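You operate a simulated robot arm through the tools that you are given. There is no shell and no other tool.

The job below is to be done with a simulated two-armed robot. You get a single attempt, and the scene is never put back.

TASK
Mix a batch of filler and run it into cup J-27.
Fine: one pump of water, then one slide of powder; crank smooth; cup docked, spout over it, Feed once; no tint, its dial stays.

The check looks at the end state, three seconds after you hand in, the way a careful person would. Anything else that was tipped, shoved, dropped, spilled or broken makes it a failure.

THE ROBOT
Two 6-joint arms with two-finger parallel grippers on one trunk that stands fixed in place. Base frame: the origin is at the foot of the trunk, x ahead of it, y to its left, z up; the work surface is at about z = 800. Units: mm, rad, N and s.
The left shoulder is at [-77, 177, 832], the right one opposite. With the tool pointing down near the work surface each hand reaches from about 100 to 720 mm from the base axis, measured 20 degrees to its own side. Payload 1.57 kg a hand.
Tool frame (each hand has its own): the origin (TCP) lies between the finger pads and is the grasp point; the fingertips stand 30 mm ahead of it; z points along the fingers, y is the line along which they close. The gripper opens to 80 mm. The fingers are 17 mm wide and 12 mm thick; the gripper's body (40 by 82 mm) begins 80 mm behind the TCP.
Orientation is that of the tool frame in the base frame, as a unit quaternion [x, y, z, w]. With the fingers straight down and closing along the base's y, the tool's x points along the base's -x, its y along +y and its z along -z.

THE INTERFACE
- The arms move only by the tool step_arm. It takes "left_deltas", "right_deltas" or both (then of equal length, played together; a hand with none holds still); each is one flat list of numbers, 7 for each row, row after row: the turn, a rotation vector about the base's x, y, z in rad, then the shift along the base's x, y, z in cm, then the closure, from 0 (fully open) to 1 (shut). In form: [wx, wy, wz, x, y, z, hand, wx, wy, wz, x, y, z, hand, ...]. A call has 1 to 20 rows; each row shifts and turns the commanded pose from where the row before left it. A row lasts 0.2 s, in which the tool goes at most 50 mm and 0.15 rad; a call with a longer step from one row to the next is refused whole, and so is a gripper value outside its range. Where a pose cannot be reached the arm comes as near as it can. A force on the tool above 90 N (or 10 N above the force at the start of the call, whichever is more), or a blocked arm, ends the call early, and 0.2 s more pass. Each finger travels about 72 mm/s and halts on what it meets, pressing with about 43 N; the grip force reading is that of the motor and also rises with nothing between the fingers. The clock runs only during rows and for 0.2 s after the last one: add rows that do not move to give the fingers time. The reply holds the time, the measured pose of the TCP, the force on the tool along the base axes, the opening and the grip force, in the units named above and with some noise, with the torque about the TCP (base axes, N m) and any sound that the robot's microphone picked up, and new pictures: "show" is both (left out), scene, wrist or none (wrist: the cameras of the hands that moved).
- Cameras (640 x 400 px; columns grow to the right, rows downward): "scene" is now at [28.6, 40.6, 1564.4]; the picture's right is [0.42, -0.91, 0.00], its down [-0.70, -0.32, -0.64] and it looks along [0.58, 0.27, -0.77] (base axes); focal length 320 px, centre (320, 200). "left" rides on the left gripper at [72, 7, -122] in its tool frame; the picture's right is [-0.09, 1.00, 0.00], its down [-0.84, -0.08, -0.54] and it looks along [-0.54, -0.05, 0.84] (tool axes); focal length 238 px, centre (320, 200). "right" rides on the right gripper at [72, -7, -122] in its tool frame; the picture's right is [0.09, 1.00, 0.00], its down [-0.84, 0.08, -0.54] and it looks along [-0.54, 0.05, 0.84] (tool axes); focal length 238 px, centre (320, 200).
- move_column(by): moves the trunk up (or, below 0, down) by that many mm; the arms and the scene camera ride with it, the base frame stays. It gives what a move gives, with no picture.
- pan_tilt(pan, tilt): turns the head with the scene camera to pan (to the left, within 2.496 rad either way) and tilt (down, from -0.506 to 1.204), counted from straight ahead of the robot (the tilt from the chest, where the trunk bows). It gives what a move gives, and a new picture of the scene camera.
- point_at(camera, pixels): for up to 12 pixels [column, row] of the newest picture of that camera ("zoom" is the newest enlarged one), the place [x, y, z] in the base frame of the surface seen there, good to about 3 mm, but the place of the scene camera against the robot may be out by one fixed shift of up to 18 mm in any direction. It takes no simulated time.
- inspect(camera, box): a new picture of the part [left, top, right, bottom] of that camera's present view, enlarged. It takes no simulated time.
- finish_job(): hands the job in; it is judged then, once.

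Unless the task says otherwise, let go and move clear before handing in.

The tools are called after "Emit:" by a JSON object that holds its "api" and its "payload". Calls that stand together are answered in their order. step_arm: Moves the arms, as the interface text tells. Its arguments: {"type":"object","properties":{"left_deltas":{"type":"array"},"right_deltas":{"type":"array"},"show":{"type":"string","enum":["both","scene","wrist","none"]}},"required":[]} The other tools are called the same way: move_column (by) moves the trunk up or down; pan_tilt (pan, tilt) turns the head that bears the scene camera; point_at (camera, pixels) gives the place of the surface under pixels of a picture; inspect (camera, box) takes an enlarged picture of a part of a camera's view; finish_job () hands the job in.

At the start:

```text
t: 0.0
left_tcp_pos: [447.0, 379.3, 1203.2]
left_tcp_rot: [0.0, 1.0, -0.001, 0.0]
left_ft_force: [0.5, -0.4, -0.3]
left_moment: [0.03, -0.06, 0.0]
left_opening: 80.1
left_gripper_force: 0.1
right_tcp_pos: [412.6, -9.6, 1197.9]
right_tcp_rot: [0.001, 1.0, -0.001, 0.0]
right_ft_force: [0.5, 0.1, 0.4]
right_moment: [0.01, 0.04, 0.0]
right_opening: 80.2
right_gripper_force: 0.1
trunk travel left (down, up): [-275.0, 53.0]
head pan, tilt (commanded): [0.429, 0.878]
```

scene: 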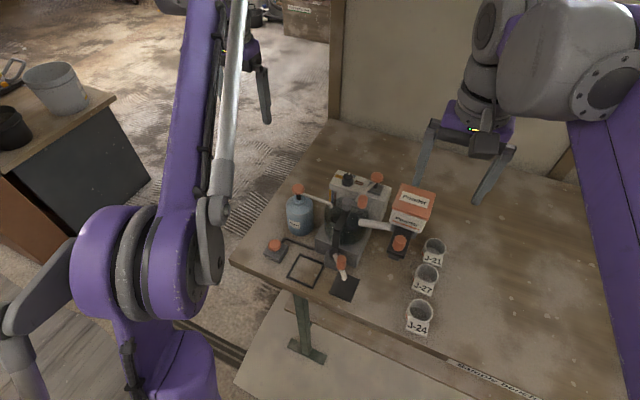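
right: 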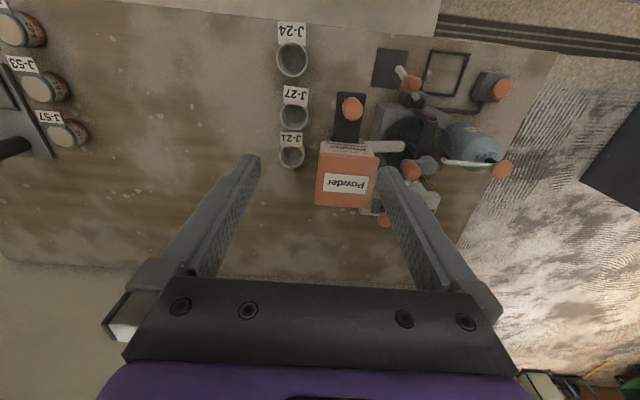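
left: 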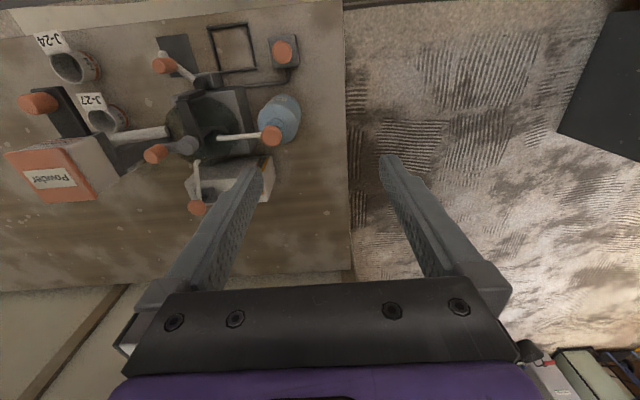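

The pictures show a mixing station around scene px (345,220), with a powder box at (410,205) and cups J-21, J-27 and J-24 at (433,250), (425,280) and (420,318). I'll zoom in before moving anything.

Emit:
{"api": "inspect", "payload": {"camera": "scene", "box": [220, 150, 460, 350]}}

Emit:
{"api": "inspect", "payload": {"camera": "right", "box": [260, 10, 540, 240]}}

Emit:
{"api": "inspect", "payload": {"camera": "left", "box": [0, 10, 340, 240]}}

```text
2.00 times, centred on (340, 250) of scene
```

zoom: 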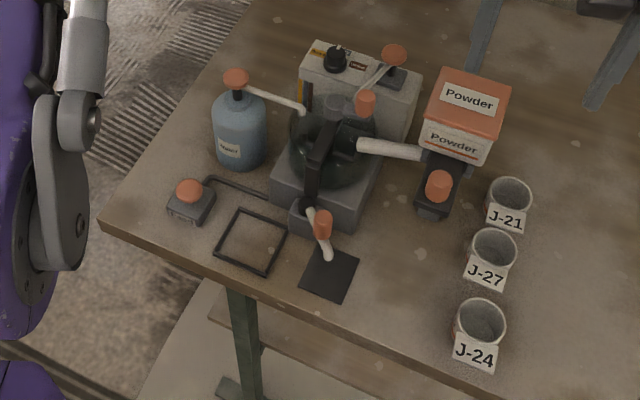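

```text
1.74 times, centred on (400, 125) of right
```

zoom: 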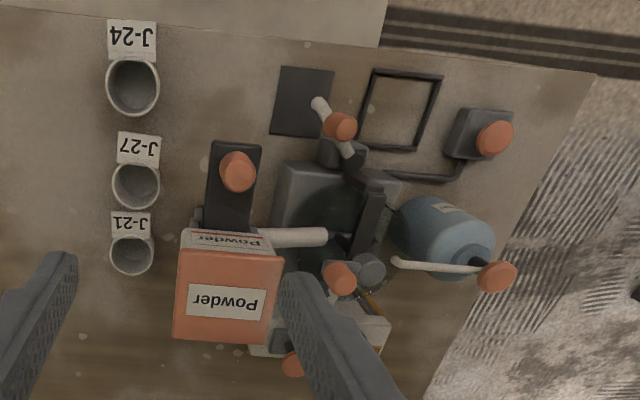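

```text
1.74 times, centred on (170, 125) of left
```

zoom: 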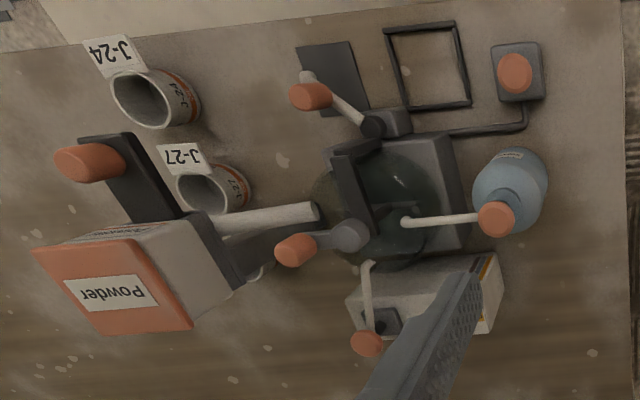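

The zoom shows the water bottle pump, the powder slide knob, the crank on the bowl and the tint box with its dial and lever. It also shows the Feed button, a swing spout over a black pad, and an outlined frame. I'll zoom further on each part to read labels and understand the dock.

Emit:
{"api": "inspect", "payload": {"camera": "scene", "box": [255, 215, 375, 305]}}

Emit:
{"api": "inspect", "payload": {"camera": "scene", "box": [320, 160, 420, 230]}}

Emit:
{"api": "inspect", "payload": {"camera": "scene", "box": [380, 180, 460, 345]}}

Emit:
{"api": "inspect", "payload": {"camera": "left", "box": [140, 10, 320, 130]}}

```text
4.44 times, centred on (315, 260) of scene
```

zoom: 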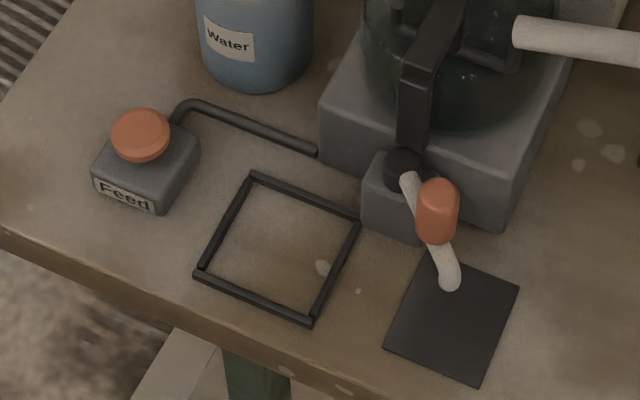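

```text
5.71 times, centred on (370, 195) of scene
```

zoom: 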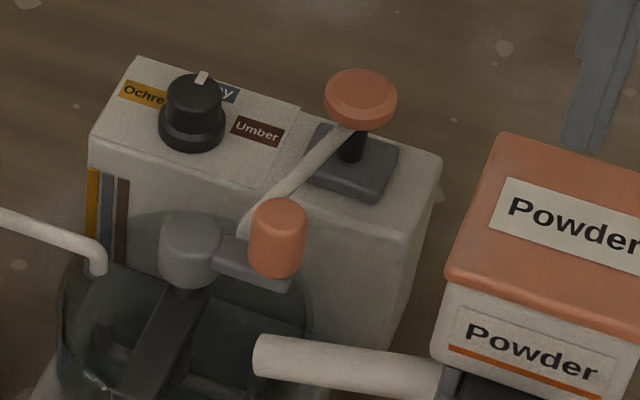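

```text
2.42 times, centred on (420, 262) of scene
```

zoom: 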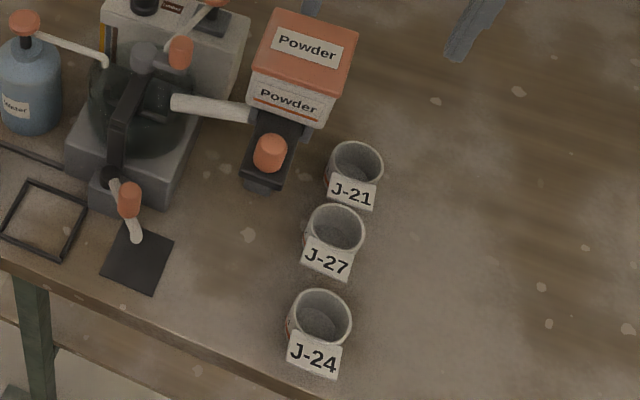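

```text
3.33 times, centred on (230, 70) of left
```

zoom: 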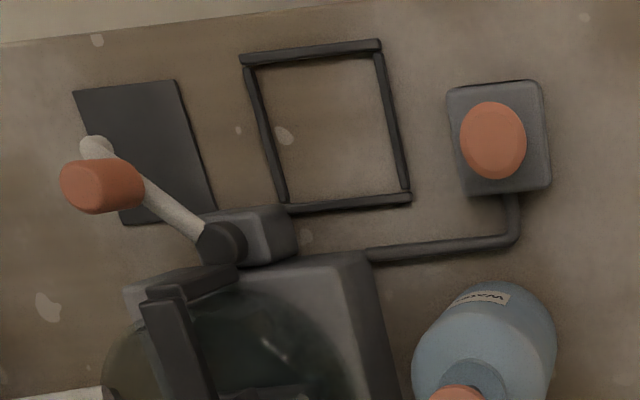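

The frame at zoom (280,250) looks like the cup dock, and the spout is parked over the black pad. Next I'll measure the parts with the right wrist camera and the scene camera to find the scene camera's fixed shift.

Emit:
{"api": "point_at", "payload": {"camera": "right", "pixels": [[501, 170], [353, 107], [409, 171], [411, 82], [501, 90], [296, 119], [299, 98], [292, 62], [292, 157], [330, 175], [438, 52], [460, 80]]}}

Emit:
{"api": "point_at", "payload": {"camera": "scene", "pixels": [[298, 188], [400, 242], [362, 201], [341, 262], [275, 244], [425, 283], [424, 291], [419, 310], [434, 246], [414, 197], [306, 270], [344, 287]]}}

Emit:
{"api": "point_at", "payload": {"camera": "left", "pixels": [[271, 135], [38, 103], [154, 153], [163, 66], [282, 51], [209, 28], [241, 23], [249, 67], [218, 71], [230, 45], [170, 45], [190, 35]]}}

```text
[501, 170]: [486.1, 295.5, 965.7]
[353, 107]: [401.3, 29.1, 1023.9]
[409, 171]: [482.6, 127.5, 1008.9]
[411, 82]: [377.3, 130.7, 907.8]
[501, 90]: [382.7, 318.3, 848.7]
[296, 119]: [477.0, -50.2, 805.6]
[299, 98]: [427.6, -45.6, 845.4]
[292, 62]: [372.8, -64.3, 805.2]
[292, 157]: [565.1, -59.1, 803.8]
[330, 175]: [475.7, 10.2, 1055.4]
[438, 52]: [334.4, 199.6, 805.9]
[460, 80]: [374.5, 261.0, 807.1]
```

```text
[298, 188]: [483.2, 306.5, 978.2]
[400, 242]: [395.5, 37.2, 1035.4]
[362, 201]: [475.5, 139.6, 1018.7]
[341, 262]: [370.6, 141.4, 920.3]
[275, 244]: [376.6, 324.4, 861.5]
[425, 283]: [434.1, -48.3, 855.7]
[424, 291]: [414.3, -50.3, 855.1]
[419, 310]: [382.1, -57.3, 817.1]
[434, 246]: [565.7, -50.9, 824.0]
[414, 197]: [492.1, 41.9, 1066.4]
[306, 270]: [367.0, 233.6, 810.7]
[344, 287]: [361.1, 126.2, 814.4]
```

```text
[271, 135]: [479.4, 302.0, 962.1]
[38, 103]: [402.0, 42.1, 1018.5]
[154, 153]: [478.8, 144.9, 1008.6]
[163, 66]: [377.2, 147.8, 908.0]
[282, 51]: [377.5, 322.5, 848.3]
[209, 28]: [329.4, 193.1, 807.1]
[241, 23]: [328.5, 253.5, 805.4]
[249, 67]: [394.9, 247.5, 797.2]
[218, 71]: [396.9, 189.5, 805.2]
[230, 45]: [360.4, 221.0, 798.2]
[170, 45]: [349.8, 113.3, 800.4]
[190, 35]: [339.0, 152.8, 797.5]
```

The scene camera reads about (-6, +7, +12) mm off against the wrist cameras. Next I'll zoom in on the powder slide, the bowl and crank, and cup J-27 to see how each one works.

Emit:
{"api": "inspect", "payload": {"camera": "scene", "box": [370, 200, 450, 300]}}

Emit:
{"api": "inspect", "payload": {"camera": "scene", "box": [310, 185, 400, 285]}}

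Emit:
{"api": "inspect", "payload": {"camera": "right", "box": [270, 70, 390, 190]}}

Emit:
{"api": "inspect", "payload": {"camera": "left", "box": [0, 50, 150, 170]}}

```text
4.00 times, centred on (410, 250) of scene
```

zoom: 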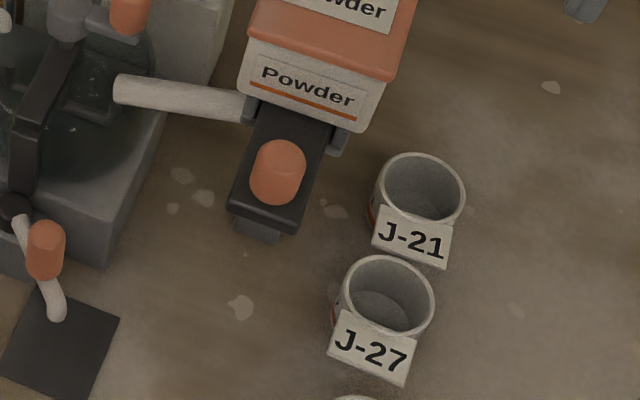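

```text
4.00 times, centred on (355, 235) of scene
```

zoom: 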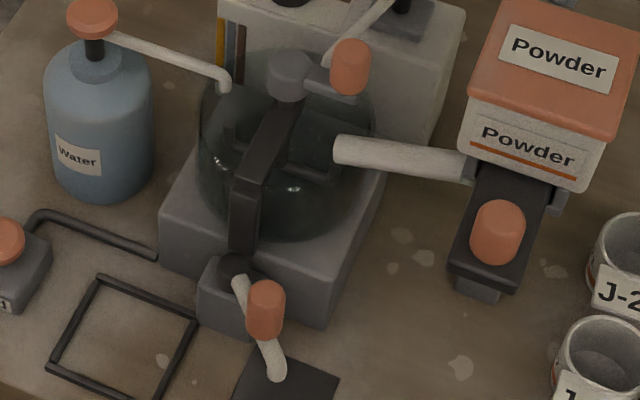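

```text
3.33 times, centred on (330, 130) of right
```

zoom: 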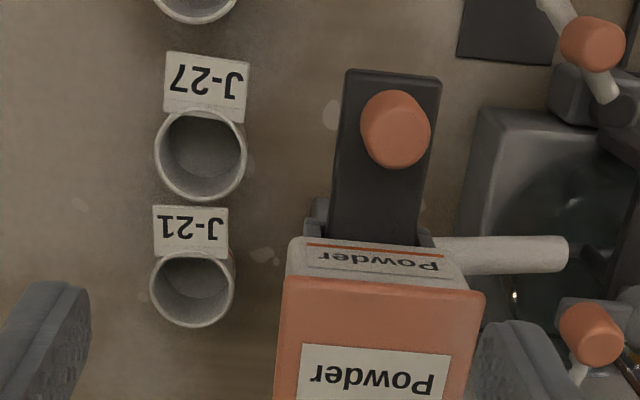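

```text
3.33 times, centred on (75, 110) of left
```

zoom: 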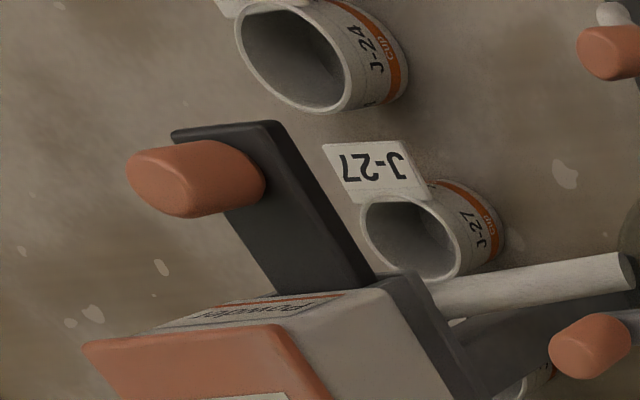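

The powder slide is a black plate under the box with an upright knob, and it reaches out towards the robot; I can't yet tell which way it travels. I'll bring the right hand back and lower, with nothing nearby, to look from a low angle.

Emit:
{"api": "step_arm", "payload": {"right_deltas": [0, 0, 0, -2.5, -1.5, -3, 0, 0, 0, 0, -2.5, -1.5, -3, 0, 0, 0, 0, -2.5, -1.5, -3, 0, 0, 0, 0, -2.5, -1.5, -3, 0, 0, 0, 0, -2.5, -1.5, -3, 0, 0, -0.12, 0, -1, 0, -1, 0, 0, -0.12, 0, -1, 0, -1, 0, 0, -0.12, 0, -1, 0, -1, 0, 0, -0.12, 0, -1, 0, -1, 0], "left_deltas": [0, 0, 0, -3, 0, -1, 0, 0, 0, 0, -3, 0, -1, 0, 0, 0, 0, -3, 0, -1, 0, 0, 0, 0, -3, 0, -1, 0, 0, 0, 0, -3, 0, -1, 0, 0, 0, 0, 0, 0, 0, 0, 0, 0, 0, 0, 0, 0, 0, 0, 0, 0, 0, 0, 0, 0, 0, 0, 0, 0, 0, 0, 0]}}

```text
t: 2.0
left_tcp_pos: [296.9, 378.5, 1154.1]
left_tcp_rot: [0.0, 1.0, -0.001, 0.0]
left_ft_force: [-0.1, -1.1, 0.0]
left_moment: [0.03, -0.02, 0.02]
left_opening: 80.1
left_gripper_force: 0.0
right_tcp_pos: [247.3, -84.4, 1008.2]
right_tcp_rot: [0.0, 0.971, 0.0, 0.239]
right_ft_force: [0.0, 0.7, -0.2]
right_moment: [0.02, 0.0, 0.01]
right_opening: 79.9
right_gripper_force: 0.0
trunk travel left (down, up): [-275.0, 53.0]
head pan, tilt (commanded): [0.429, 0.878]
```

scene: 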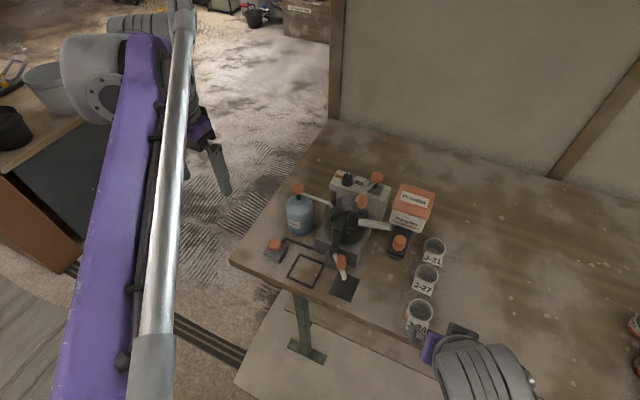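
right: 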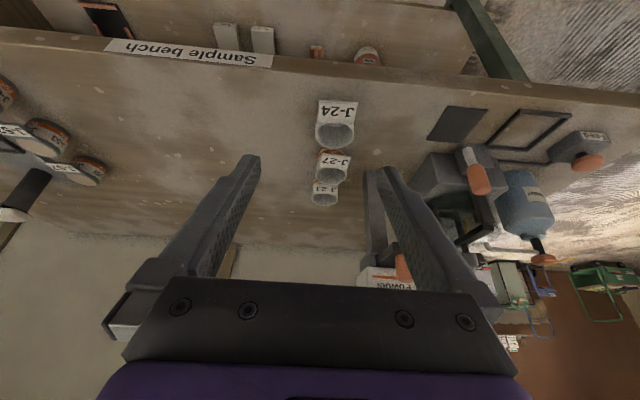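
left: 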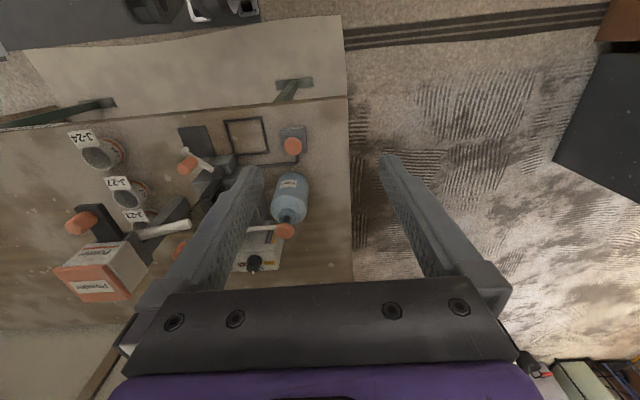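

The right finger at px (385,200) hides the powder slide in the right camera. I'll shift the right hand 8 cm to the left so the slide shows between the fingers.

Emit:
{"api": "step_arm", "payload": {"right_deltas": [0, 0, 0, 0, 2.5, 0, 0, 0, 0, 0, 0, 3, 0, 0, 0, 0, 0, 0, 3, 0, 0], "show": "wrist"}}

Emit:
{"api": "inspect", "payload": {"camera": "right", "box": [250, 80, 380, 290]}}

Emit:
{"api": "inspect", "payload": {"camera": "right", "box": [370, 80, 560, 280]}}

```text
t: 2.8
left_tcp_pos: [297.7, 380.6, 1154.1]
left_tcp_rot: [0.0, 1.0, 0.001, 0.0]
left_ft_force: [-1.0, 1.1, 1.0]
left_moment: [0.0, -0.02, -0.02]
left_opening: 79.9
left_gripper_force: 0.1
right_tcp_pos: [249.0, 1.4, 1008.5]
right_tcp_rot: [0.0, 0.971, -0.001, 0.239]
right_ft_force: [0.8, 0.3, -0.4]
right_moment: [-0.05, -0.02, -0.06]
right_opening: 80.1
right_gripper_force: 0.0
trunk travel left (down, up): [-275.0, 53.0]
head pan, tilt (commanded): [0.429, 0.878]
```

right: 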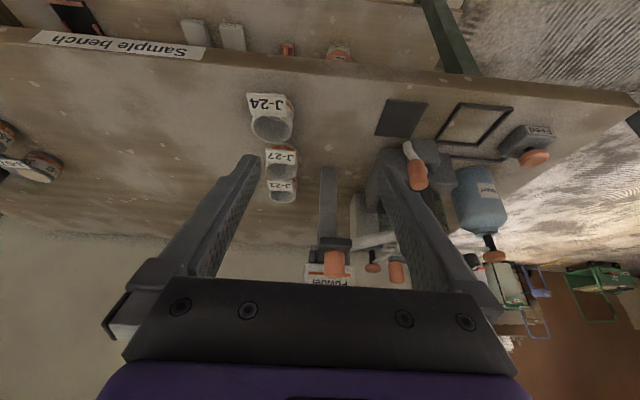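

```text
1.90 times, centred on (315, 185) of right
```

zoom: 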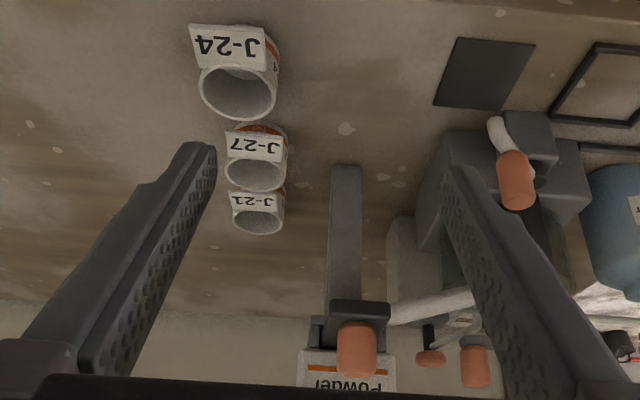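

```text
2.00 times, centred on (465, 180) of right
```

zoom: 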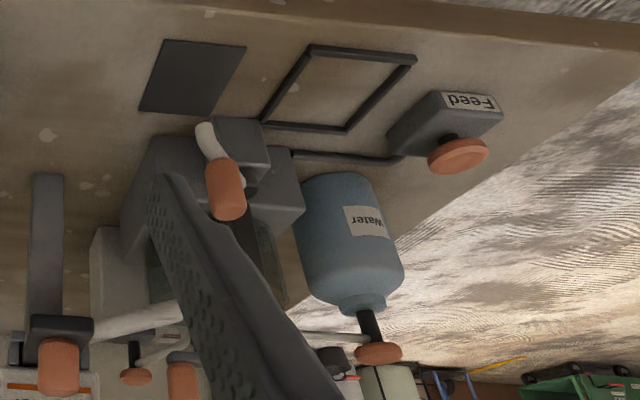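

From below, the slide plate with its knob sits on an upright post at zoom (345,240), and the guides flank the plate close to the box. I'll measure the post, plate, knob, spout and stand points.

Emit:
{"api": "point_at", "payload": {"camera": "right", "pixels": [[328, 172], [328, 200], [328, 230], [335, 242], [336, 255], [336, 268], [320, 242], [351, 242], [406, 150], [416, 160], [418, 185], [535, 157]]}}

Emit:
{"api": "inspect", "payload": {"camera": "scene", "box": [370, 205, 430, 265]}}

Emit:
{"api": "inspect", "payload": {"camera": "left", "box": [40, 160, 210, 310]}}

```text
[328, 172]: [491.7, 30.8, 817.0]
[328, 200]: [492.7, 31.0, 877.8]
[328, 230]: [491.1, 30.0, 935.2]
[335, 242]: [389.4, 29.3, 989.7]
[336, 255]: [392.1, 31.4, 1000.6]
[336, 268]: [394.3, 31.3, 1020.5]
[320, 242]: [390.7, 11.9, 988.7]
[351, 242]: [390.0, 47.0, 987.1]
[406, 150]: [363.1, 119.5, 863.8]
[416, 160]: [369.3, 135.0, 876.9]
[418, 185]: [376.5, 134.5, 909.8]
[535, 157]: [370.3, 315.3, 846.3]
```

```text
6.67 times, centred on (400, 235) of scene
```

zoom: 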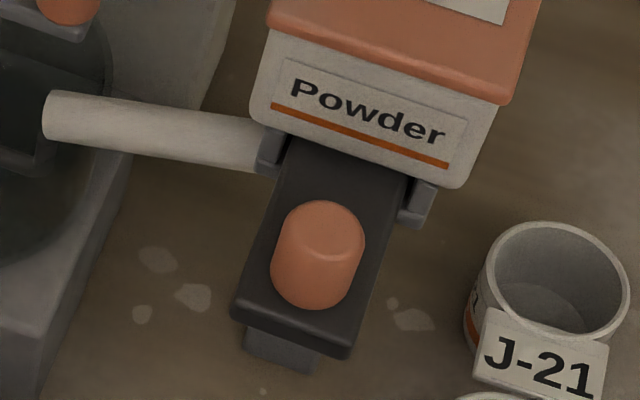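

```text
2.67 times, centred on (125, 235) of left
```

zoom: 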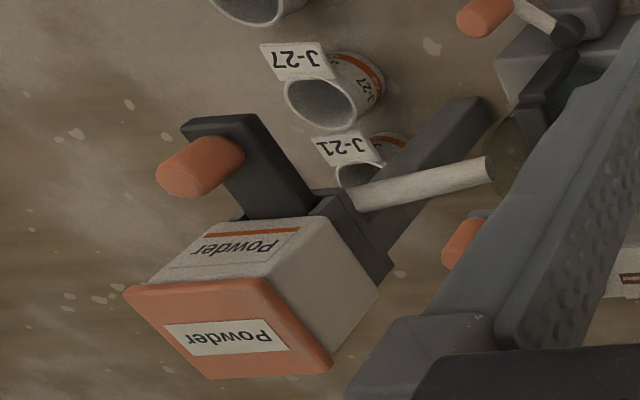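

The post is set back at x≈491 and the plate front is at x≈389, so there is room to push the knob in towards the box. Water comes first, so I'll bring the left hand, closed, to about 55 mm above the pump cap near (483,300,965).

Emit:
{"api": "step_arm", "payload": {"left_deltas": [0, 0, 0, 3.7, -1.6, -1.5, 0.3, 0, 0, 0, 3.7, -1.6, -1.5, 0.6, 0, 0, 0, 3.7, -1.6, -1.5, 1, 0, 0, 0, 3.7, -1.6, -1.5, 1, 0, 0, 0, 3.7, -1.6, -1.4, 1, 0, 0, 0, 0, 0, 0, 1, 0, 0, 0, 0, 0, 0, 1]}}

Emit:
{"api": "inspect", "payload": {"camera": "left", "box": [220, 60, 420, 220]}}

```text
t: 4.4
left_tcp_pos: [482.3, 300.5, 1080.3]
left_tcp_rot: [0.0, 1.0, -0.001, 0.0]
left_ft_force: [-0.5, -0.3, 0.1]
left_moment: [0.02, 0.01, 0.01]
left_opening: 0.1
left_gripper_force: 21.2
right_tcp_pos: [248.2, -0.4, 1008.4]
right_tcp_rot: [0.0, 0.971, 0.0, 0.238]
right_ft_force: [0.0, 0.5, -0.5]
right_moment: [0.0, 0.03, 0.0]
right_opening: 80.0
right_gripper_force: 0.1
trunk travel left (down, up): [-275.0, 53.0]
head pan, tilt (commanded): [0.429, 0.878]
```

scene: 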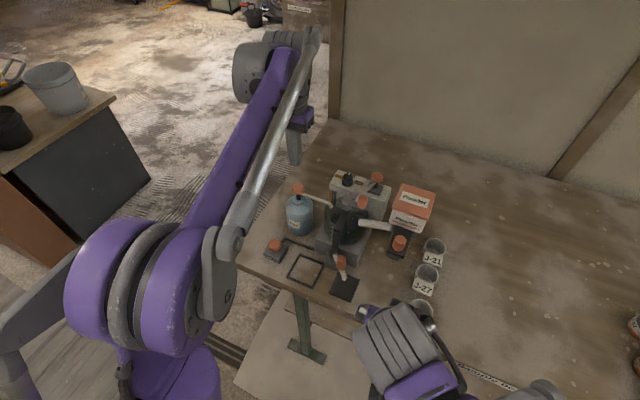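
left: 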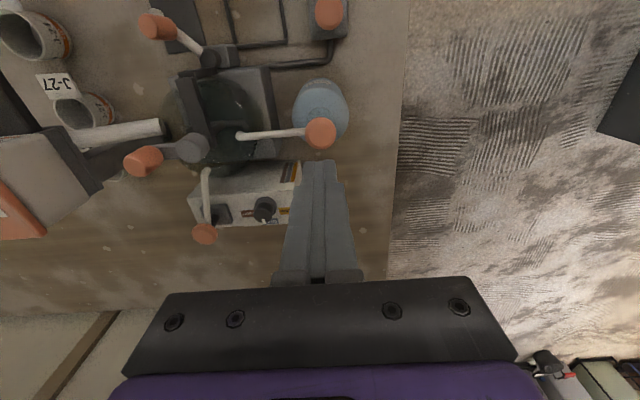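

```text
2.50 times, centred on (320, 140) of left
```

zoom: 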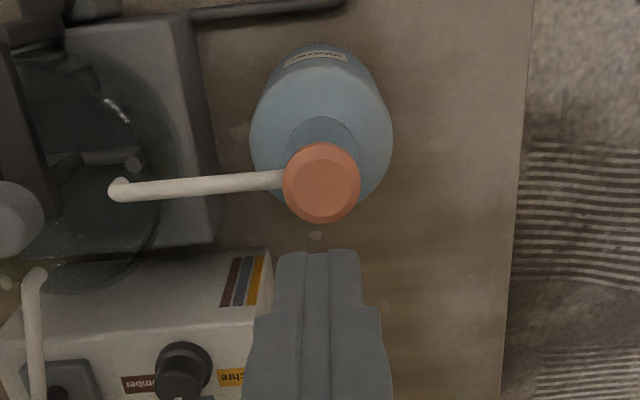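

The cap is now clear at left px (320,133), with the closed fingertips at (318,165). I'll measure the cap's centre and edges.

Emit:
{"api": "point_at", "payload": {"camera": "left", "pixels": [[320, 133], [308, 133], [332, 133], [320, 122], [320, 145], [143, 25], [143, 163], [150, 160], [190, 150], [163, 154], [205, 234], [328, 12]]}}

Emit:
{"api": "inspect", "payload": {"camera": "left", "box": [110, 0, 350, 170]}}

```text
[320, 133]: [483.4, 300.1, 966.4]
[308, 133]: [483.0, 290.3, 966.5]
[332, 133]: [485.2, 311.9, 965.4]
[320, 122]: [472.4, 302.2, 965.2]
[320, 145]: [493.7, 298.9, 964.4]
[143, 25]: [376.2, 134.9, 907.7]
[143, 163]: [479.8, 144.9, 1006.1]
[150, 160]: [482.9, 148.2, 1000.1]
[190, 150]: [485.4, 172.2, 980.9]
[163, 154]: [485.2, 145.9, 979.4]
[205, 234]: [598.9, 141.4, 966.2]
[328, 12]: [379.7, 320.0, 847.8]
```

```text
2.35 times, centred on (230, 85) of left
```

zoom: 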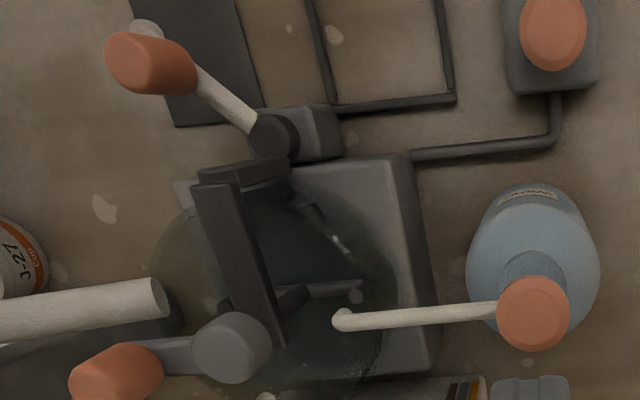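

The cap's top centre is at (483,301,966). I'll lower the closed fingertips to about 4 mm above it.

Emit:
{"api": "step_arm", "payload": {"left_deltas": [0, 0, 0, 0.05, 0.05, -3, 1, 0, 0, 0, 0, 0, -3, 1, 0, 0, 0, 0, 0, -1.5, 1, 0, 0, 0, 0, 0, -0.5, 1], "show": "wrist"}}

Emit:
{"api": "inspect", "payload": {"camera": "left", "box": [240, 100, 400, 200]}}

```text
t: 5.4
left_tcp_pos: [482.6, 299.9, 999.3]
left_tcp_rot: [0.0, 1.0, 0.0, 0.0]
left_ft_force: [-0.2, -0.2, -0.3]
left_moment: [-0.01, 0.0, 0.01]
left_opening: 0.1
left_gripper_force: 21.4
right_tcp_pos: [247.8, -0.1, 1007.0]
right_tcp_rot: [0.0, 0.971, 0.0, 0.238]
right_ft_force: [0.9, 0.8, -0.4]
right_moment: [0.0, -0.01, 0.03]
right_opening: 80.1
right_gripper_force: 0.2
trunk travel left (down, up): [-275.0, 53.0]
head pan, tilt (commanded): [0.429, 0.878]
```

left: 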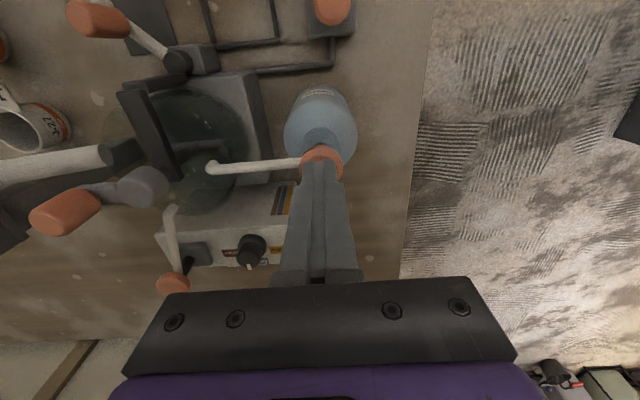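

```text
4.00 times, centred on (320, 150) of left
```

zoom: 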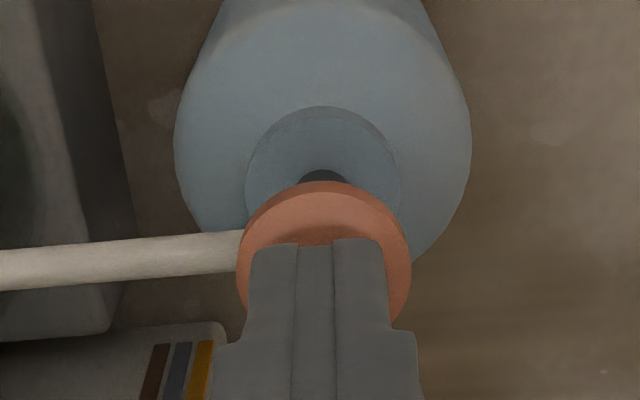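

The fingertips sit over the middle of the cap (zoom 315,245), about 3 mm above it. I'll press down in small rows and watch the force.

Emit:
{"api": "step_arm", "payload": {"left_deltas": [0, 0, 0, 0, 0, -0.3, 1, 0, 0, 0, 0, 0, -0.3, 1, 0, 0, 0, 0, 0, -0.3, 1, 0, 0, 0, 0, 0, -0.3, 1], "show": "wrist"}}

```text
t: 6.4
left_tcp_pos: [481.6, 299.5, 986.4]
left_tcp_rot: [0.0, 1.0, 0.001, 0.0]
left_ft_force: [-0.3, -0.2, 6.6]
left_moment: [0.02, 0.03, -0.02]
left_opening: 0.4
left_gripper_force: 20.9
right_tcp_pos: [248.0, -0.5, 1008.0]
right_tcp_rot: [0.0, 0.971, -0.001, 0.239]
right_ft_force: [0.1, 0.2, 0.3]
right_moment: [0.0, 0.02, -0.01]
right_opening: 79.8
right_gripper_force: 0.1
trunk travel left (down, up): [-275.0, 53.0]
head pan, tilt (commanded): [0.429, 0.878]
```

left: 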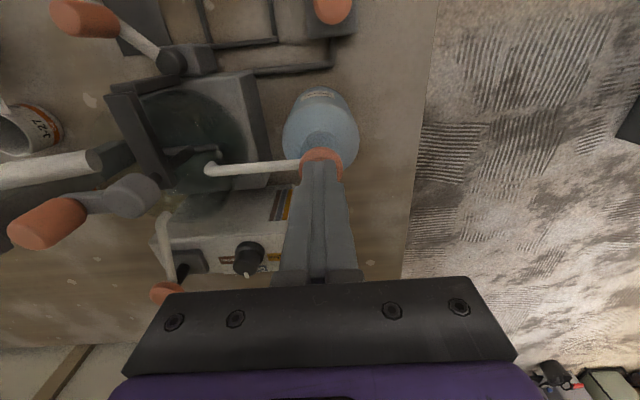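

The force is 6.6 N with the cap about 10 mm down, so the spring is compressing. I'll keep pressing towards the stop.

Emit:
{"api": "step_arm", "payload": {"left_deltas": [0, 0, 0, 0, 0, -0.3, 1, 0, 0, 0, 0, 0, -0.3, 1, 0, 0, 0, 0, 0, -0.3, 1], "show": "wrist"}}

```text
t: 7.2
left_tcp_pos: [480.5, 300.1, 982.0]
left_tcp_rot: [-0.001, 1.0, 0.001, 0.003]
left_ft_force: [18.6, 13.1, 79.2]
left_moment: [0.38, -0.4, -0.38]
left_opening: 0.0
left_gripper_force: 21.4
right_tcp_pos: [246.1, -1.1, 1010.2]
right_tcp_rot: [0.001, 0.971, 0.001, 0.24]
right_ft_force: [-0.1, -0.9, 0.8]
right_moment: [-0.03, 0.0, 0.02]
right_opening: 80.0
right_gripper_force: 0.1
trunk travel left (down, up): [-275.0, 53.0]
head pan, tilt (commanded): [0.429, 0.878]
```

left: 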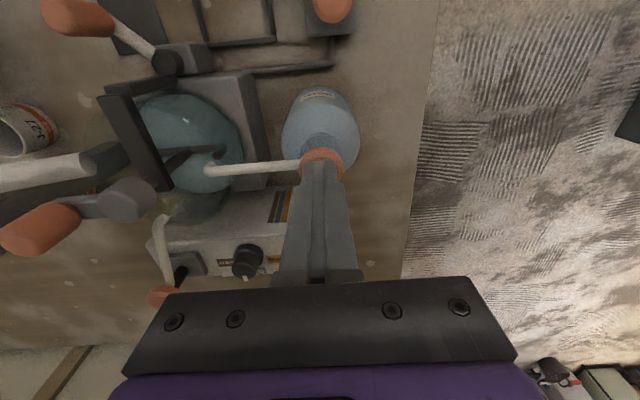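

The pump has bottomed out at 79 N and the bowl now holds blue water (px 190,140). I'll lift straight off in one go.

Emit:
{"api": "step_arm", "payload": {"left_deltas": [0, 0, 0, 0, 0, 1, 1, 0, 0, 0, 0, 0, 2.5, 1, 0, 0, 0, 0, 0, 4, 1, 0, 0, 0, 0, 0, 4, 1, 0, 0, 0, 0, 0, 0, 1]}}

Emit:
{"api": "inspect", "payload": {"camera": "left", "box": [100, 0, 380, 180]}}

Emit:
{"api": "inspect", "payload": {"camera": "scene", "box": [270, 160, 430, 270]}}

```text
t: 8.4
left_tcp_pos: [481.9, 298.7, 1092.7]
left_tcp_rot: [0.0, 1.0, 0.0, 0.0]
left_ft_force: [0.1, -0.2, -0.2]
left_moment: [0.0, 0.01, 0.02]
left_opening: 0.3
left_gripper_force: 20.8
right_tcp_pos: [248.5, -0.1, 1008.7]
right_tcp_rot: [0.001, 0.971, 0.0, 0.238]
right_ft_force: [0.4, -0.2, 0.8]
right_moment: [0.01, 0.03, 0.03]
right_opening: 80.0
right_gripper_force: 0.1
trunk travel left (down, up): [-275.0, 53.0]
head pan, tilt (commanded): [0.429, 0.878]
```

scene: 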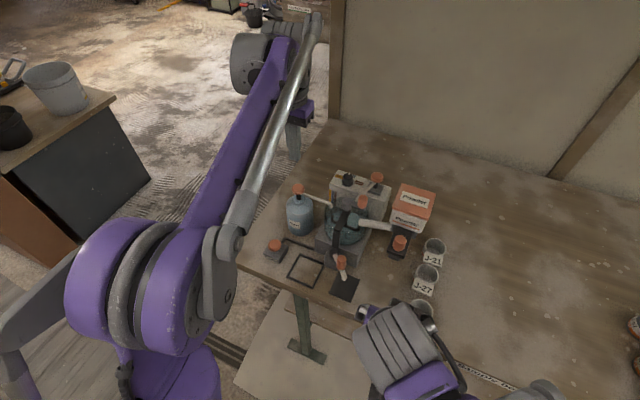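
left: 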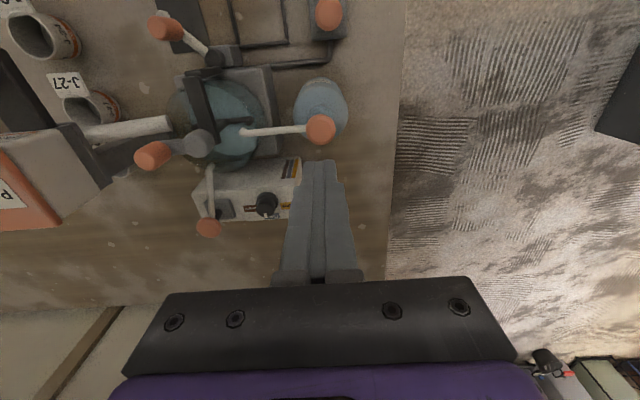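

```text
2.22 times, centred on (240, 90) of left
```

zoom: 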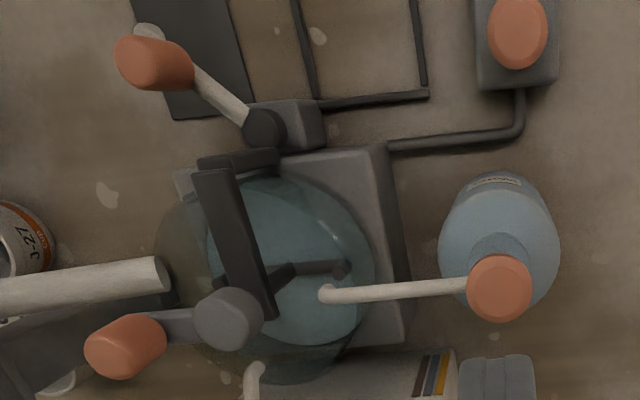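

```text
3.64 times, centred on (350, 215) of scene
```

zoom: 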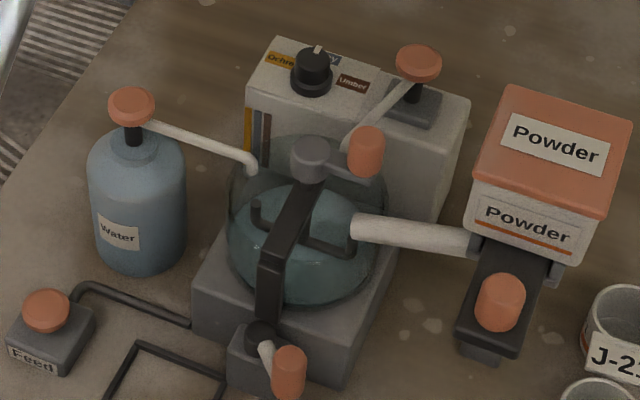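

The pump cap has sprung back and the water is in. Next I'll take the right hand above the powder knob near (403,31,1025), fingers down and open.

Emit:
{"api": "step_arm", "payload": {"right_deltas": [0, 0.12, 0, 0, 0.8, 3, 0, 0, 0.12, 0, 0, 0.8, 3, 0, 0, 0.12, 0, 0, 0.8, 3, 0, 0, 0.12, 0, 0, 0.7, 3, 0, 0, 0, 0, 3.9, 0, 0, 0, 0, 0, 0, 3.9, 0, 0, 0, 0, 0, 0, 3.9, 0, 0, 0, 0, 0, 0, 3.7, 0, 0, 0, 0, 0, 0, 0, 0, 0, 0], "show": "both"}}

Emit:
{"api": "inspect", "payload": {"camera": "right", "box": [240, 60, 420, 240]}}

```text
t: 10.4
left_tcp_pos: [480.4, 299.3, 1092.8]
left_tcp_rot: [0.0, 1.0, 0.001, 0.0]
left_ft_force: [-1.0, 0.2, -0.2]
left_moment: [-0.05, -0.01, 0.01]
left_opening: 0.1
left_gripper_force: 21.3
right_tcp_pos: [402.5, 32.4, 1128.3]
right_tcp_rot: [0.0, 1.0, 0.0, 0.001]
right_ft_force: [-0.3, 0.2, -0.6]
right_moment: [0.0, -0.04, 0.01]
right_opening: 80.3
right_gripper_force: 0.1
trunk travel left (down, up): [-275.0, 53.0]
head pan, tilt (commanded): [0.429, 0.878]
```

scene: 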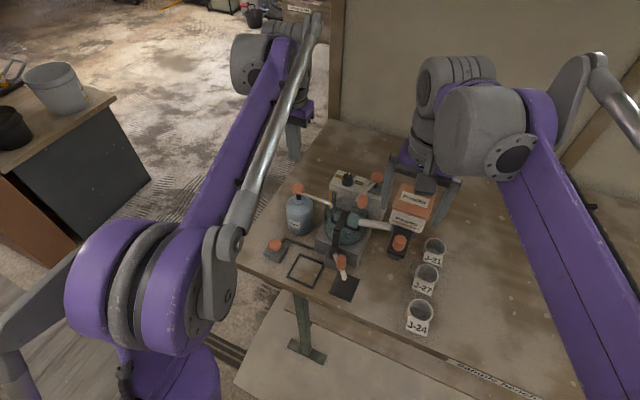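
right: 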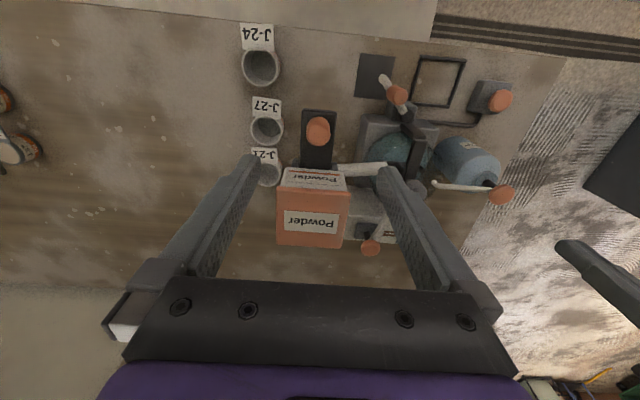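

```text
2.22 times, centred on (330, 150) of right
```

zoom: 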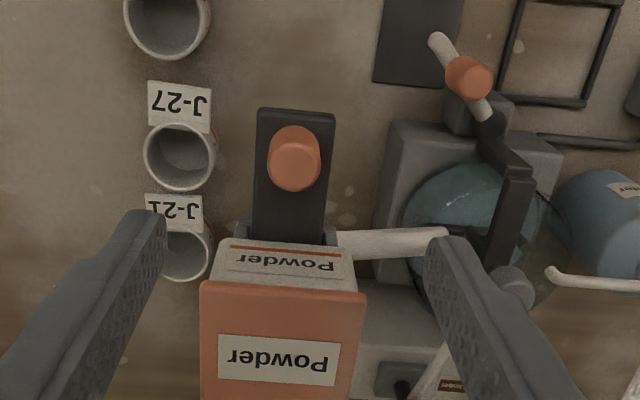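

Emit:
{"api": "point_at", "payload": {"camera": "right", "pixels": [[318, 134], [319, 126], [311, 134], [329, 134], [318, 142], [318, 150], [318, 162], [308, 150], [332, 150], [315, 172], [312, 190], [318, 112]]}}

```text
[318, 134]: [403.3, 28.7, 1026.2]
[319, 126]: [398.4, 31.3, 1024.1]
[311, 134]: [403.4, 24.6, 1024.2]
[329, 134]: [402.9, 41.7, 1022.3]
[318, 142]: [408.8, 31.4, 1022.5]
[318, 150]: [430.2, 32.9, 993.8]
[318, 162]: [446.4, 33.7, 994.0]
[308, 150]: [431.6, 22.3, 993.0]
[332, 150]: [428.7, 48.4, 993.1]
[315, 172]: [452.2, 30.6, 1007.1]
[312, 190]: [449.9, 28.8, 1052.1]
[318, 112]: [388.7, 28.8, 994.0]
```

The knob is centred at (403,32) with its top at 1026, the plate top is at 994 and the box front is at x≈451. I'll descend to TCP z≈1030, with the tips 6 mm above the plate, and close on the knob.

Emit:
{"api": "step_arm", "payload": {"right_deltas": [0, 0, 0, 0.05, 0, -4, 0.2, 0, 0, 0, 0, 0, -3, 0.3, 0, 0, 0, 0, 0, -2, 0.4, 0, 0, 0, 0, 0, -0.8, 0.4, 0, 0, 0, 0, 0, 0, 0.4], "show": "wrist"}}

Emit:
{"api": "inspect", "payload": {"camera": "right", "box": [240, 100, 420, 240]}}

```text
t: 11.6
left_tcp_pos: [482.7, 299.4, 1093.8]
left_tcp_rot: [0.0, 1.0, 0.0, 0.0]
left_ft_force: [0.4, 0.5, -0.1]
left_moment: [-0.02, 0.0, -0.02]
left_opening: 0.0
left_gripper_force: 21.3
right_tcp_pos: [403.1, 31.0, 1029.4]
right_tcp_rot: [0.0, 1.0, 0.0, 0.0]
right_ft_force: [-0.1, -0.1, 0.3]
right_moment: [-0.03, 0.03, -0.01]
right_opening: 47.8
right_gripper_force: 0.0
trunk travel left (down, up): [-275.0, 53.0]
head pan, tilt (commanded): [0.429, 0.878]
```

right: 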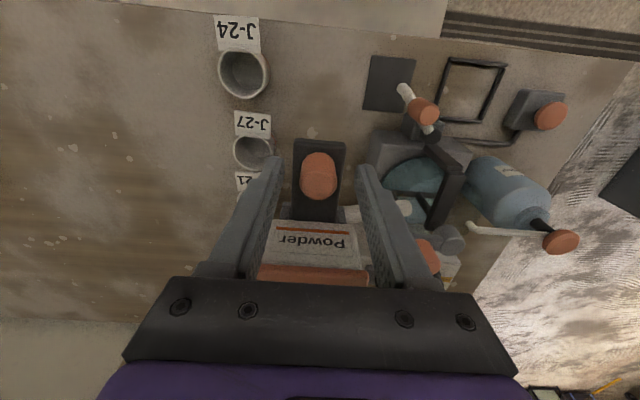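

```text
2.86 times, centred on (330, 170) of right
```

zoom: 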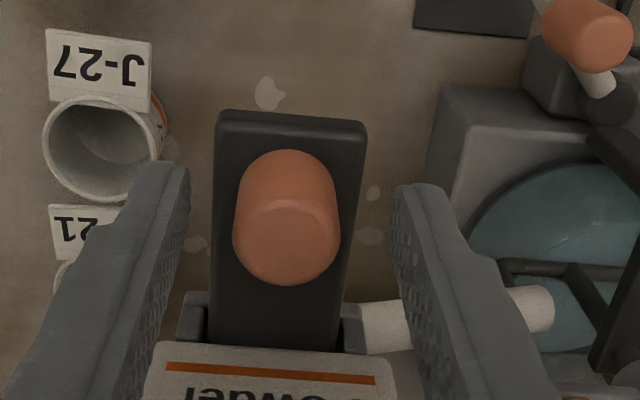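

The fingers straddle the knob at zoom (290,215). I'll close on it.

Emit:
{"api": "step_arm", "payload": {"right_deltas": [0, 0, 0, 0, 0, 0, 0.7, 0, 0, 0, 0, 0, 0, 1, 0, 0, 0, 0, 0, 0, 1], "show": "wrist"}}

```text
t: 12.4
left_tcp_pos: [481.9, 298.1, 1093.4]
left_tcp_rot: [-0.001, 1.0, 0.001, 0.0]
left_ft_force: [0.8, 0.6, -0.8]
left_moment: [0.01, 0.03, 0.03]
left_opening: 0.0
left_gripper_force: 21.2
right_tcp_pos: [403.3, 30.4, 1028.9]
right_tcp_rot: [0.0, 1.0, 0.0, 0.0]
right_ft_force: [0.8, -7.6, -2.1]
right_moment: [0.2, -0.03, 0.01]
right_opening: 22.8
right_gripper_force: 35.5
trunk travel left (down, up): [-275.0, 53.0]
head pan, tilt (commanded): [0.429, 0.878]
```

right: 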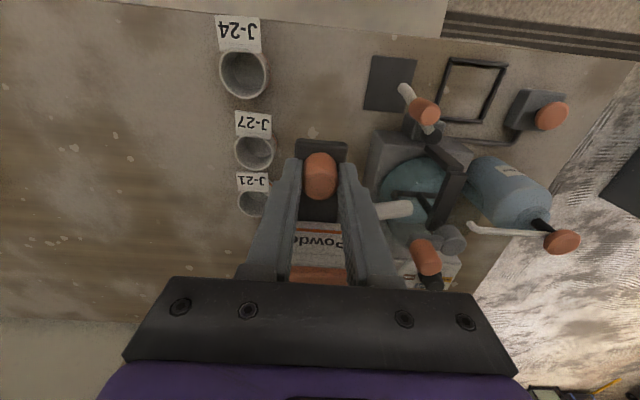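

The knob is gripped with the opening at 22.8 mm and a small side load of -7.6 N in y. I'll ease 0.5 mm to the right and gently try pushing in along +x.

Emit:
{"api": "step_arm", "payload": {"right_deltas": [0, 0, 0, 0, -0.05, 0, 1, 0, 0, 0, 0.3, 0, 0, 1, 0, 0, 0, 0.3, 0, 0, 1], "show": "wrist"}}

```text
t: 13.2
left_tcp_pos: [478.9, 297.9, 1093.7]
left_tcp_rot: [0.0, 1.0, -0.001, 0.001]
left_ft_force: [-0.4, 1.2, 0.2]
left_moment: [0.0, 0.01, 0.01]
left_opening: 0.3
left_gripper_force: 21.2
right_tcp_pos: [405.7, 30.5, 1031.0]
right_tcp_rot: [0.0, 1.0, 0.0, -0.001]
right_ft_force: [-25.0, -8.4, -11.2]
right_moment: [-0.58, 0.62, -0.05]
right_opening: 23.0
right_gripper_force: 35.4
trunk travel left (down, up): [-275.0, 53.0]
head pan, tilt (commanded): [0.429, 0.878]
```

right: 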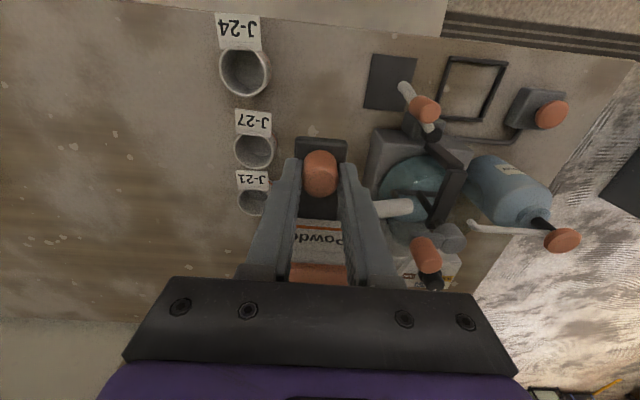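

It resists at 25 N after about 2 mm, so it appears to be against its inner stop. I'll go back and try pulling outward along -x.

Emit:
{"api": "step_arm", "payload": {"right_deltas": [0, 0, 0, -0.3, 0, 0, 1, 0, 0, 0, -0.3, 0, 0, 1, 0, 0, 0, -0.3, 0, 0, 1, 0, 0, 0, -0.3, 0, 0, 1], "show": "wrist"}}

```text
t: 14.2
left_tcp_pos: [483.6, 298.5, 1092.8]
left_tcp_rot: [0.0, 1.0, 0.0, 0.0]
left_ft_force: [-0.1, -0.3, -0.1]
left_moment: [0.0, -0.03, -0.01]
left_opening: 0.0
left_gripper_force: 21.3
right_tcp_pos: [397.3, 29.7, 1030.1]
right_tcp_rot: [0.0, 1.0, 0.0, 0.002]
right_ft_force: [0.7, -7.8, 4.4]
right_moment: [-0.62, -1.12, 0.05]
right_opening: 22.9
right_gripper_force: 35.2
trunk travel left (down, up): [-275.0, 53.0]
head pan, tilt (commanded): [0.429, 0.878]
```

right: 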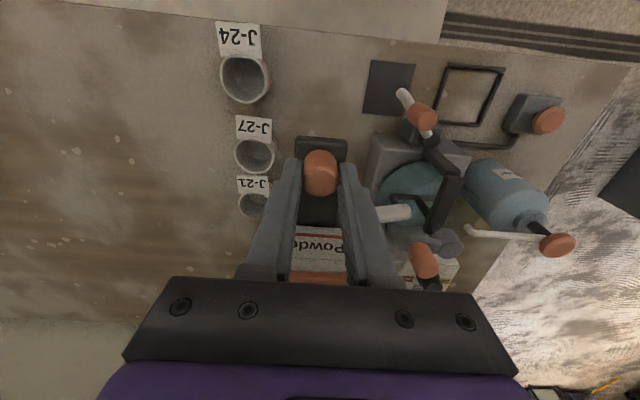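

It slides outward freely (x now 397, force ~1 N). I'll keep pulling, watching for the end stop.

Emit:
{"api": "step_arm", "payload": {"right_deltas": [0, 0, 0, -0.5, 0, 0, 1, 0, 0, 0, -0.5, 0, 0, 1, 0, 0, 0, -0.5, 0, 0, 1, 0, 0, 0, -0.5, 0, 0, 1], "show": "wrist"}}

```text
t: 15.2
left_tcp_pos: [482.6, 299.3, 1094.3]
left_tcp_rot: [0.0, 1.0, 0.001, 0.0]
left_ft_force: [0.3, -0.1, -0.3]
left_moment: [-0.01, -0.03, 0.02]
left_opening: 0.1
left_gripper_force: 21.7
right_tcp_pos: [375.1, 29.4, 1030.0]
right_tcp_rot: [0.0, 1.0, 0.001, 0.0]
right_ft_force: [0.4, -7.2, 13.1]
right_moment: [-0.59, 0.0, 0.04]
right_opening: 22.7
right_gripper_force: 35.6
trunk travel left (down, up): [-275.0, 53.0]
head pan, tilt (commanded): [0.429, 0.878]
```

right: 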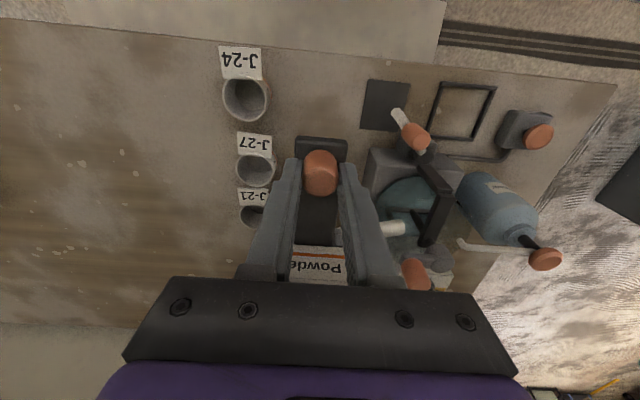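

The slide is out about 28 mm and still free, with a slight upward push of 13 N. I'll continue outward, easing up 1 mm.

Emit:
{"api": "step_arm", "payload": {"right_deltas": [0, 0, 0, -0.5, 0, 0.1, 1, 0, 0, 0, -0.5, 0, 0, 1, 0, 0, 0, -0.5, 0, 0, 1], "show": "wrist"}}

```text
t: 16.0
left_tcp_pos: [483.0, 299.6, 1092.9]
left_tcp_rot: [0.0, 1.0, 0.0, -0.001]
left_ft_force: [0.0, 0.9, -0.2]
left_moment: [-0.03, 0.03, -0.01]
left_opening: 0.1
left_gripper_force: 20.9
right_tcp_pos: [363.9, 30.0, 1031.3]
right_tcp_rot: [0.0, 1.0, 0.0, 0.001]
right_ft_force: [12.9, -5.6, -6.4]
right_moment: [-0.56, 0.09, -0.01]
right_opening: 22.8
right_gripper_force: 35.6
trunk travel left (down, up): [-275.0, 53.0]
head pan, tilt (commanded): [0.429, 0.878]
```

right: 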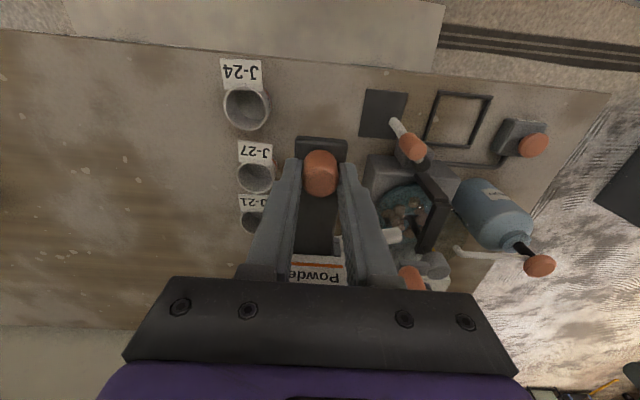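

Tan lumps have appeared in the bowl at px (405,215), and the slide has met its outer stop at 13 N. I'll look at it closely.

Emit:
{"api": "inspect", "payload": {"camera": "right", "box": [340, 100, 480, 300]}}

Emit:
{"api": "inspect", "payload": {"camera": "left", "box": [100, 50, 300, 200]}}

Emit:
{"api": "inspect", "payload": {"camera": "scene", "box": [300, 160, 440, 270]}}

```text
2.00 times, centred on (410, 200) of right
```

zoom: 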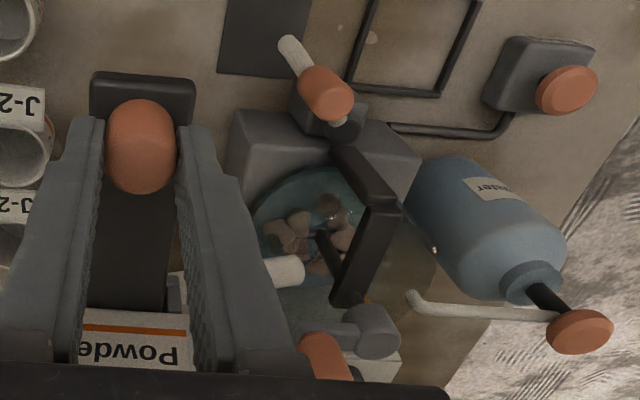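

```text
2.67 times, centred on (200, 125) of left
```

zoom: 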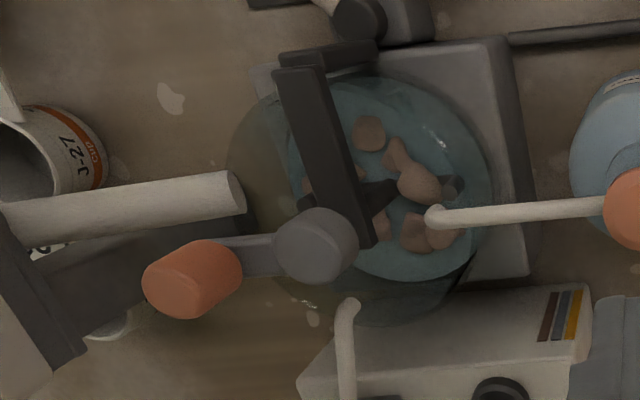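

```text
3.64 times, centred on (370, 215) of scene
```

zoom: 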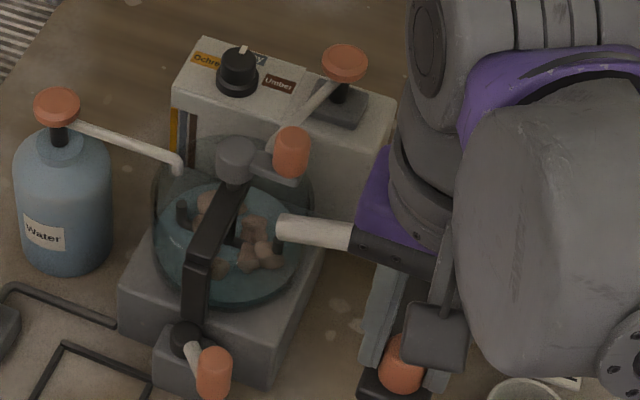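

A full dose of powder lumps is in the bowl. I'll push the slide back home to x≈403.

Emit:
{"api": "step_arm", "payload": {"right_deltas": [0, 0, 0, 0.8, 0, 0, 1, 0, 0, 0, 0.8, 0, 0, 1, 0, 0, 0, 0.8, 0, 0, 1, 0, 0, 0, 0.8, 0, 0, 1, 0, 0, 0, 0.6, 0, 0, 1, 0, 0, 0, 0.3, 0, 0, 1], "show": "wrist"}}

```text
t: 17.4
left_tcp_pos: [481.5, 299.1, 1094.5]
left_tcp_rot: [0.0, 1.0, 0.0, 0.0]
left_ft_force: [0.5, -0.2, 0.1]
left_moment: [-0.03, 0.02, -0.01]
left_opening: 0.0
left_gripper_force: 21.2
right_tcp_pos: [404.2, 30.6, 1030.2]
right_tcp_rot: [0.0, 1.0, -0.001, 0.0]
right_ft_force: [-1.2, -7.6, -12.3]
right_moment: [-0.64, 0.35, -0.04]
right_opening: 22.9
right_gripper_force: 35.1
trunk travel left (down, up): [-275.0, 53.0]
head pan, tilt (commanded): [0.429, 0.878]
```

right: 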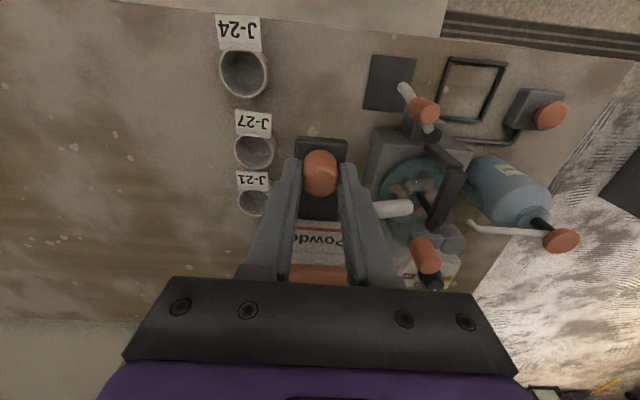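

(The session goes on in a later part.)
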